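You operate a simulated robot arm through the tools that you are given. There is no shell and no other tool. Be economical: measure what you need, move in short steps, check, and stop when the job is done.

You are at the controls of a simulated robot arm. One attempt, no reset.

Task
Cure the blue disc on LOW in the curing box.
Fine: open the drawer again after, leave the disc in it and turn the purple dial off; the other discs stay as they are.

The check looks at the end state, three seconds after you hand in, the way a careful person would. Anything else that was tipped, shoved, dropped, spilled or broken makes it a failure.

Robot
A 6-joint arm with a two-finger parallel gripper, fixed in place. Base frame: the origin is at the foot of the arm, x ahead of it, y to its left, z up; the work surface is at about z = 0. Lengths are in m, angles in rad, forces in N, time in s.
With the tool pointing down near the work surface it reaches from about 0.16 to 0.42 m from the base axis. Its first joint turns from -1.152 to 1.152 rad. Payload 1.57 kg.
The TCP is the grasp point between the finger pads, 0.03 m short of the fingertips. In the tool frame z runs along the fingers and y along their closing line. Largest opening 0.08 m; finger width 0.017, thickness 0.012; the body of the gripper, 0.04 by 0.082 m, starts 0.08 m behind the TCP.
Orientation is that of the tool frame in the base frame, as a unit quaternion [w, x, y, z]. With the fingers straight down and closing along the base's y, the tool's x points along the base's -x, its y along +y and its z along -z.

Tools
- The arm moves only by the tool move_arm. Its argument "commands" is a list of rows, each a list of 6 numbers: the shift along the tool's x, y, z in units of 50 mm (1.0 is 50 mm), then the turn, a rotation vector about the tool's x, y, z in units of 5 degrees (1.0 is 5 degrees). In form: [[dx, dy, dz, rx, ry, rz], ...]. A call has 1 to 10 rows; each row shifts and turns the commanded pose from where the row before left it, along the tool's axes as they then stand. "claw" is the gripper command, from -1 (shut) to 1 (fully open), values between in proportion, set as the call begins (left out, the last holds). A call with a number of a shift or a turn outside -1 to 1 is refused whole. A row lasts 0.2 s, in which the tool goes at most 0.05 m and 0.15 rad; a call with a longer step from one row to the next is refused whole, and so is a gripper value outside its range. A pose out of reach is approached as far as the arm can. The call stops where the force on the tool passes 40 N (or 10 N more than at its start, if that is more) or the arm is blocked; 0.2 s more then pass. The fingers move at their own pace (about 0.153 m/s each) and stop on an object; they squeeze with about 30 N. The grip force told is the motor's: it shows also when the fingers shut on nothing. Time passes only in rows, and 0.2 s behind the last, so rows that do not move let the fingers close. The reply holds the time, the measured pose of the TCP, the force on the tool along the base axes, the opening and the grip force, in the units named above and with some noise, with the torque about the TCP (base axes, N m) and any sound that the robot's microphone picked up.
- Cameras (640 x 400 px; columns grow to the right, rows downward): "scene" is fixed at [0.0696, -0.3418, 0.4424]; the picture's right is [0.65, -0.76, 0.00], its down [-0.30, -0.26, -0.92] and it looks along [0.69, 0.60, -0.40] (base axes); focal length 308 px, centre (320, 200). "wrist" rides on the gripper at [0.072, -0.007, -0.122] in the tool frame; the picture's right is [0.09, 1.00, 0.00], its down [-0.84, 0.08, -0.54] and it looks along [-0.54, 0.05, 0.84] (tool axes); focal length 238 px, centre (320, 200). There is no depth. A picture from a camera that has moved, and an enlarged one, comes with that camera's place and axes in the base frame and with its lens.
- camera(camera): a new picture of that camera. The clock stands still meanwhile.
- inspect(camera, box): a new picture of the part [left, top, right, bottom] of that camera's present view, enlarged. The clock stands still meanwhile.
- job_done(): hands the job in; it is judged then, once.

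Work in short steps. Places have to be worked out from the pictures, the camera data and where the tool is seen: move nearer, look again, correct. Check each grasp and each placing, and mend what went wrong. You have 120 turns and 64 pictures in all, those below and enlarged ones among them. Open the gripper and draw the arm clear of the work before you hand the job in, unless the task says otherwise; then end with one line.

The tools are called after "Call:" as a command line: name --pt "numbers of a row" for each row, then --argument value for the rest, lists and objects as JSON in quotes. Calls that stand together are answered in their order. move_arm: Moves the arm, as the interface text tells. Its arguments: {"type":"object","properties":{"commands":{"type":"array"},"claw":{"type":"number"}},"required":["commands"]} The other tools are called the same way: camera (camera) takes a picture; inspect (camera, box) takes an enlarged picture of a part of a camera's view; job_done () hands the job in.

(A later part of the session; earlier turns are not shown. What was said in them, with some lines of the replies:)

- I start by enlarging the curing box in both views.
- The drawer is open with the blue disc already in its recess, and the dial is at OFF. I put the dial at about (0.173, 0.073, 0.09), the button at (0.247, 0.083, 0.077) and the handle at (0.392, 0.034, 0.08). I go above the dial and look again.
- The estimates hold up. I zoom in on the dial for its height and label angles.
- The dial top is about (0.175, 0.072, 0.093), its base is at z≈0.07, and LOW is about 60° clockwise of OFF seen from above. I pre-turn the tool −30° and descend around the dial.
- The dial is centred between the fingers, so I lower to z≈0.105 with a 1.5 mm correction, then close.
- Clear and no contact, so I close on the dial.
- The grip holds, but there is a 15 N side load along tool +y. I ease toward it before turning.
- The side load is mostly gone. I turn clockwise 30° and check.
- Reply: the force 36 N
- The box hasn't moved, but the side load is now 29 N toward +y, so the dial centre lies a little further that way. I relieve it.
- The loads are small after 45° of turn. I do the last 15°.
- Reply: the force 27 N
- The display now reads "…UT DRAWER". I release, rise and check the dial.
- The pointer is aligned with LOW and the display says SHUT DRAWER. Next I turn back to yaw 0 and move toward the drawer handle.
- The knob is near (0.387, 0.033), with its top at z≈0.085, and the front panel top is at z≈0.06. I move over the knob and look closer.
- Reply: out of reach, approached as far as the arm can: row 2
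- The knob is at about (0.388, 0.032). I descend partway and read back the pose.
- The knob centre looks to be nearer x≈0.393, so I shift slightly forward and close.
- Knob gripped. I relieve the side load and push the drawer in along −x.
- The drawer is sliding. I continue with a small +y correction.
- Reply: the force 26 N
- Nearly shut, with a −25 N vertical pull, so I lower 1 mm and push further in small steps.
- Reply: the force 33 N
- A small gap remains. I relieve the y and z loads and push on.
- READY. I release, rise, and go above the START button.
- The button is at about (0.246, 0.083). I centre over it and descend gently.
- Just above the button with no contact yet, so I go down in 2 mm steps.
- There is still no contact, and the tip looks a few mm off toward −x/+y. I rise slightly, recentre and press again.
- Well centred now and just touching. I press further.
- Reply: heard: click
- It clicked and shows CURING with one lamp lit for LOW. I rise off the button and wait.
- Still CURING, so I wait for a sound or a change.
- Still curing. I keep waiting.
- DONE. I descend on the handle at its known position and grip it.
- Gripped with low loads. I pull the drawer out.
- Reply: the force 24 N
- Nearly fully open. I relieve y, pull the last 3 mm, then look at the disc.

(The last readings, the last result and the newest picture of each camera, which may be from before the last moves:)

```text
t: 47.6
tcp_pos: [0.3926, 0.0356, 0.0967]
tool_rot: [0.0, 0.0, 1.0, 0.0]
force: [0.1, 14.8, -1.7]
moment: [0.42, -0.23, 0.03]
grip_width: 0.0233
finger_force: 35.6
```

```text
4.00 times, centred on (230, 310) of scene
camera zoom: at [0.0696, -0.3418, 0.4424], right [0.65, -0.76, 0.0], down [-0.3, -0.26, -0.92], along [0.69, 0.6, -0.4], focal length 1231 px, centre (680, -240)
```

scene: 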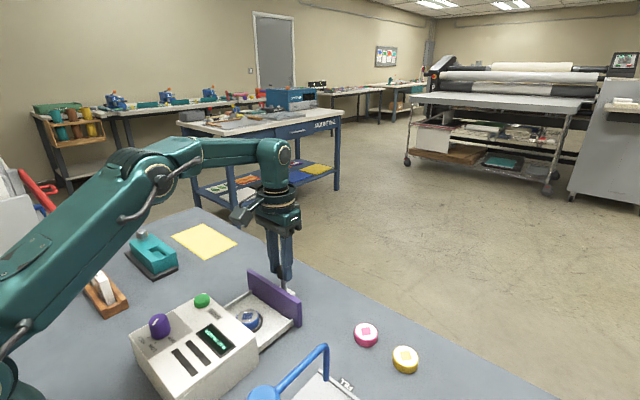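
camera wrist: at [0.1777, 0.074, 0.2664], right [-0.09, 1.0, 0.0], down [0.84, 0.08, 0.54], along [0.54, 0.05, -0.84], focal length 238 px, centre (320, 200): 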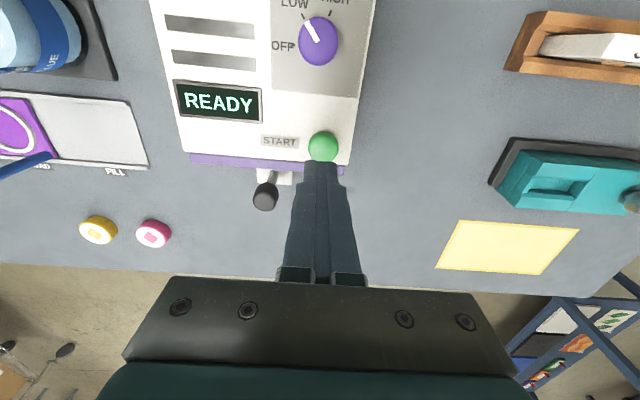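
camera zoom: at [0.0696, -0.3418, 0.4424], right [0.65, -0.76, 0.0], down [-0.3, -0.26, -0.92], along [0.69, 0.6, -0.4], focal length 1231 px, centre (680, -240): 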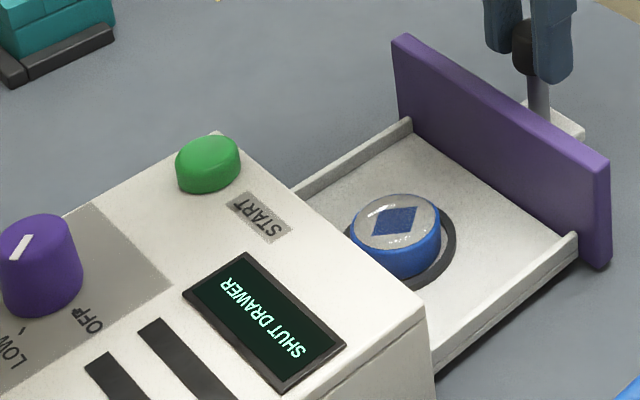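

Disc cured: clear top with a diamond, still in the drawer. I release the handle, rise and return above the dial.

Call:
move_arm --pt "0 0 0 0 0 0" --pt "0 0 0 0 0 0" --pt "0 0 -0.5 0 0 0" --pt "0 0 -0.6 0 0 0" --pt "0 0 -0.6 0 0 0" --pt "0.8 0.15 -0.2 0 0 0" --pt "0.8 0.15 0 0 0 0" --pt "0.8 0.15 0 0 0 0" --pt "0.8 0.15 0 0 0 0" --pt "0.8 0.15 0 0 0 0" --claw 1

Call:
move_arm --pt "0 0 0 0 0 1" --pt "0 0 0 0 0 1" --pt "0 0 0 0 0 1" --pt "0 0 0 0 0 1" --pt "0 0 0 0 0 1" --pt "0 0 0 0 0 1"

```text
t: 49.8
tcp_pos: [0.1803, 0.0706, 0.1856]
tool_rot: [0.002, 0.0, 1.0, 0.0]
force: [0.3, -0.4, -0.1]
moment: [-0.02, -0.01, 0.01]
grip_width: 0.0799
finger_force: 0.0
out of reach, approached as far as the arm can: row 5
```

```text
t: 51.2
tcp_pos: [0.1804, 0.0702, 0.1858]
tool_rot: [0.001, 0.26, 0.966, 0.0]
force: [-0.4, 0.4, -0.2]
moment: [-0.03, -0.02, 0.0]
grip_width: 0.0799
finger_force: 0.0
```

Call:
move_arm --pt "0.2 0 0 0 0 0" --pt "0 0 0.5 0 0 0" --pt "0 0 0.4 0 0 0"

Call:
camera --camera "wrist"

```text
t: 52.0
tcp_pos: [0.1707, 0.0745, 0.1392]
tool_rot: [0.001, 0.258, 0.966, 0.0]
force: [-0.4, 0.1, 0.8]
moment: [0.0, 0.01, 0.04]
grip_width: 0.08
finger_force: 0.1
```

```text
25 pictures are left
camera wrist: at [0.1045, 0.1037, 0.2607], right [0.42, 0.91, 0.0], down [0.76, -0.35, 0.54], along [0.49, -0.23, -0.84], focal length 238 px, centre (320, 200)
```

wrist: 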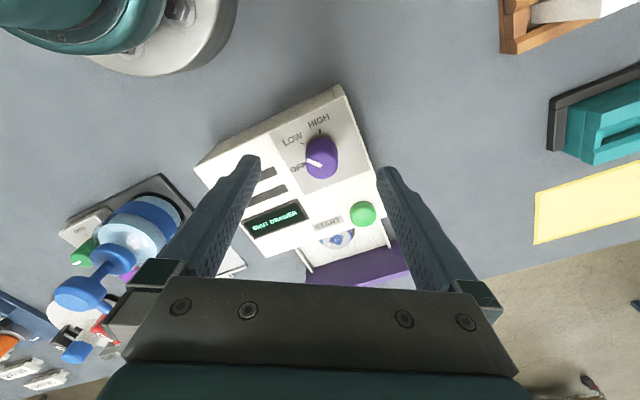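

The dial is centred between the fingers. I lower and grip it.

Call:
move_arm --pt "0 0 0.4 0 0 0" --pt "0 0 0.28 0 0 0" --pt "0 0 0 0 0 0"

Call:
move_arm --pt "0 0 0 0 0 0" --pt "0 0 0 0 0 0" --pt "0 0 0 0 0 0" --claw -1

```text
t: 52.8
tcp_pos: [0.1722, 0.0743, 0.1039]
tool_rot: [0.001, 0.258, 0.966, 0.001]
force: [0.0, 0.1, -0.5]
moment: [0.0, 0.0, 0.0]
grip_width: 0.08
finger_force: 0.0
```

```text
t: 53.6
tcp_pos: [0.1722, 0.0759, 0.1052]
tool_rot: [0.004, 0.259, 0.966, 0.004]
force: [8.7, 25.7, -12.2]
moment: [0.73, 0.1, 0.18]
grip_width: 0.0265
finger_force: 37.0
```

The side load is again along tool +y, so I ease 2 mm that way.

Call:
move_arm --pt "0 0.035 0 0 0 0" --pt "0 0 0 0 0 0"

```text
t: 54.2
tcp_pos: [0.1733, 0.0772, 0.1051]
tool_rot: [0.004, 0.258, 0.966, 0.001]
force: [7.8, 11.8, 4.6]
moment: [0.61, -0.18, 0.08]
grip_width: 0.0264
finger_force: 37.2
```

Call:
move_arm --pt "0 0.015 0 0 0 0" --pt "0 0 0 0 0 -1" --pt "0 0 0 0 0 -1" --pt "0 0 0 0 0 -1" --pt "0 0 0 0 0 -1"

```text
t: 55.4
tcp_pos: [0.172, 0.0743, 0.1042]
tool_rot: [0.001, 0.085, 0.996, -0.004]
force: [15.7, -18.2, -19.1]
moment: [-0.55, -0.49, -0.08]
grip_width: 0.0265
finger_force: 37.1
```

The load has reversed mildly. I correct by about 1 mm and continue turning.

Call:
move_arm --pt "-0.02 -0.03 0.01 0 0 0" --pt "0 0 0 0 0 -1" --pt "0 0 0 0 0 -1" --pt "0 0 0 0 0 -1" --pt "0 0 0 0 0 -1"

```text
t: 56.6
tcp_pos: [0.1724, 0.0744, 0.1061]
tool_rot: [-0.002, -0.088, 0.996, -0.003]
force: [-6.9, -29.2, 14.0]
moment: [-0.84, -0.26, -0.14]
grip_width: 0.0263
finger_force: 37.3
```

Call:
move_arm --pt "0 -0.045 0 0 0 0" --pt "0 0 0 0 0 -1" --pt "0 0 0 0 0 -1" --pt "0 0 0 0 0 -1" --pt "0 0 0 0 0 -1" --pt "0 0 0 0 0 0"

Call:
inspect --camera "scene" --box '[116, 284, 276, 384]'

```text
t: 58.0
tcp_pos: [0.1746, 0.0708, 0.1036]
tool_rot: [-0.002, -0.26, 0.966, -0.003]
force: [-6.9, -27.5, 19.2]
moment: [-0.64, 0.02, -0.51]
grip_width: 0.0263
finger_force: 37.4
```

```text
4.00 times, centred on (196, 334) of scene
camera zoom: at [0.0696, -0.3418, 0.4424], right [0.65, -0.76, 0.0], down [-0.3, -0.26, -0.92], along [0.69, 0.6, -0.4], focal length 1231 px, centre (816, -336)
```

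zoom: 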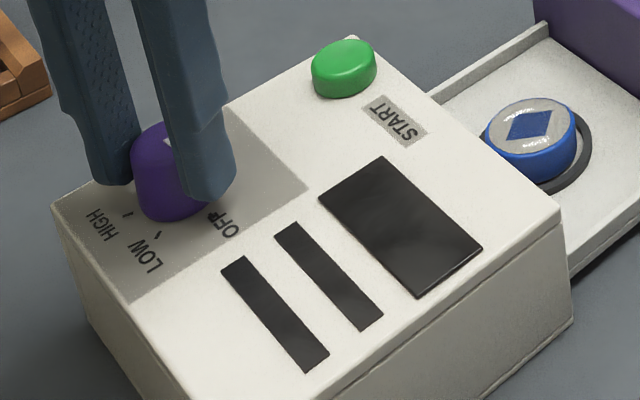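

The display is dark, so the dial is off. I relieve the side load, release and rise.

Call:
move_arm --pt "0 -0.04 0 0 0 0" --pt "0 0 0 0 0 0"

Call:
move_arm --pt "0 0 0 0 0 0" --pt "0 0 0 0 0 0" --pt "0 0 -0.5 0 0 0" --pt "0 0 -0.8 0 0 0" --pt "0 0 -0.8 0 0 0" --pt "0 0 -0.8 0 0 0" --claw 1

Call:
camera --camera "scene"

Call:
inspect --camera "scene" --box '[116, 264, 308, 384]'

Call:
inspect --camera "wrist" --box '[240, 80, 400, 180]'

```text
t: 58.6
tcp_pos: [0.174, 0.073, 0.1057]
tool_rot: [-0.001, -0.258, 0.966, 0.0]
force: [-26.9, 2.7, 30.5]
moment: [0.13, 0.79, -0.03]
grip_width: 0.0264
finger_force: 37.0
```

```text
t: 60.0
tcp_pos: [0.1742, 0.0698, 0.2516]
tool_rot: [0.001, -0.259, 0.966, -0.001]
force: [-0.8, -0.1, 0.6]
moment: [-0.01, -0.02, -0.01]
grip_width: 0.0801
finger_force: 0.1
```

```text
23 pictures are left
```

scene: 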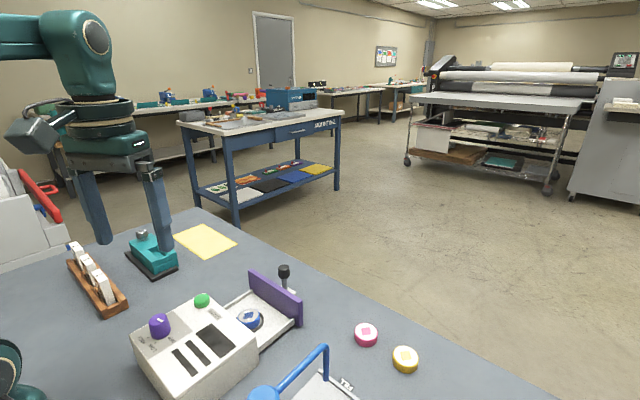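

```text
3.33 times, centred on (212, 324) of scene
camera zoom: at [0.0696, -0.3418, 0.4424], right [0.65, -0.76, 0.0], down [-0.3, -0.26, -0.92], along [0.69, 0.6, -0.4], focal length 1026 px, centre (680, -213)
```

zoom: 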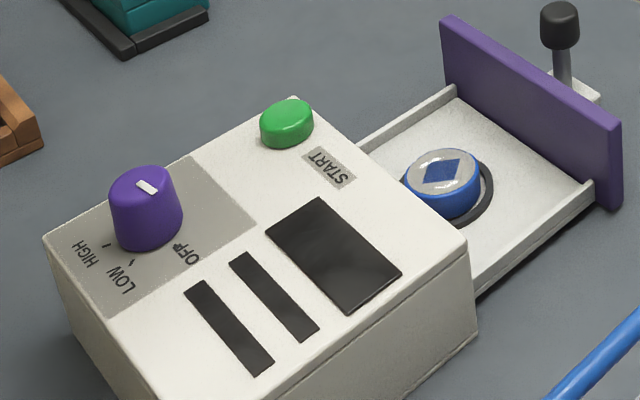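

```text
4.00 times, centred on (320, 130) of wrist
camera zoom: at [0.1148, 0.0261, 0.3735], right [-0.58, 0.82, 0.0], down [0.68, 0.49, 0.54], along [0.44, 0.31, -0.84], focal length 953 px, centre (320, 480)
```

zoom: 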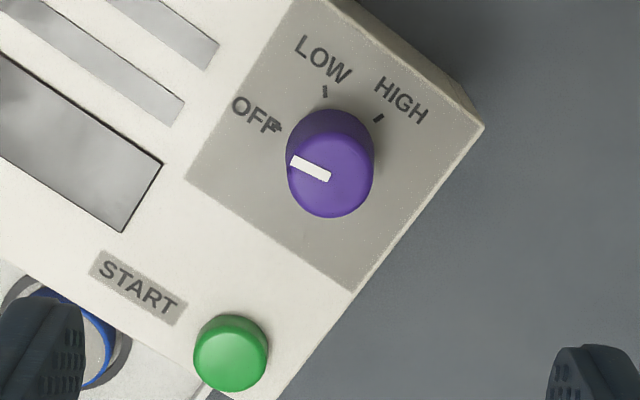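

The dial points to OFF, the display is dark, and the drawer is open with the cured blue disc in it. Nothing else has moved and the arm is clear with the gripper open, so I hand in.

Call:
job_done

```text
The job is handed in.
```

The blue disc went through a full LOW cure and is in the open drawer; the purple dial is off, and the other discs were not touched.
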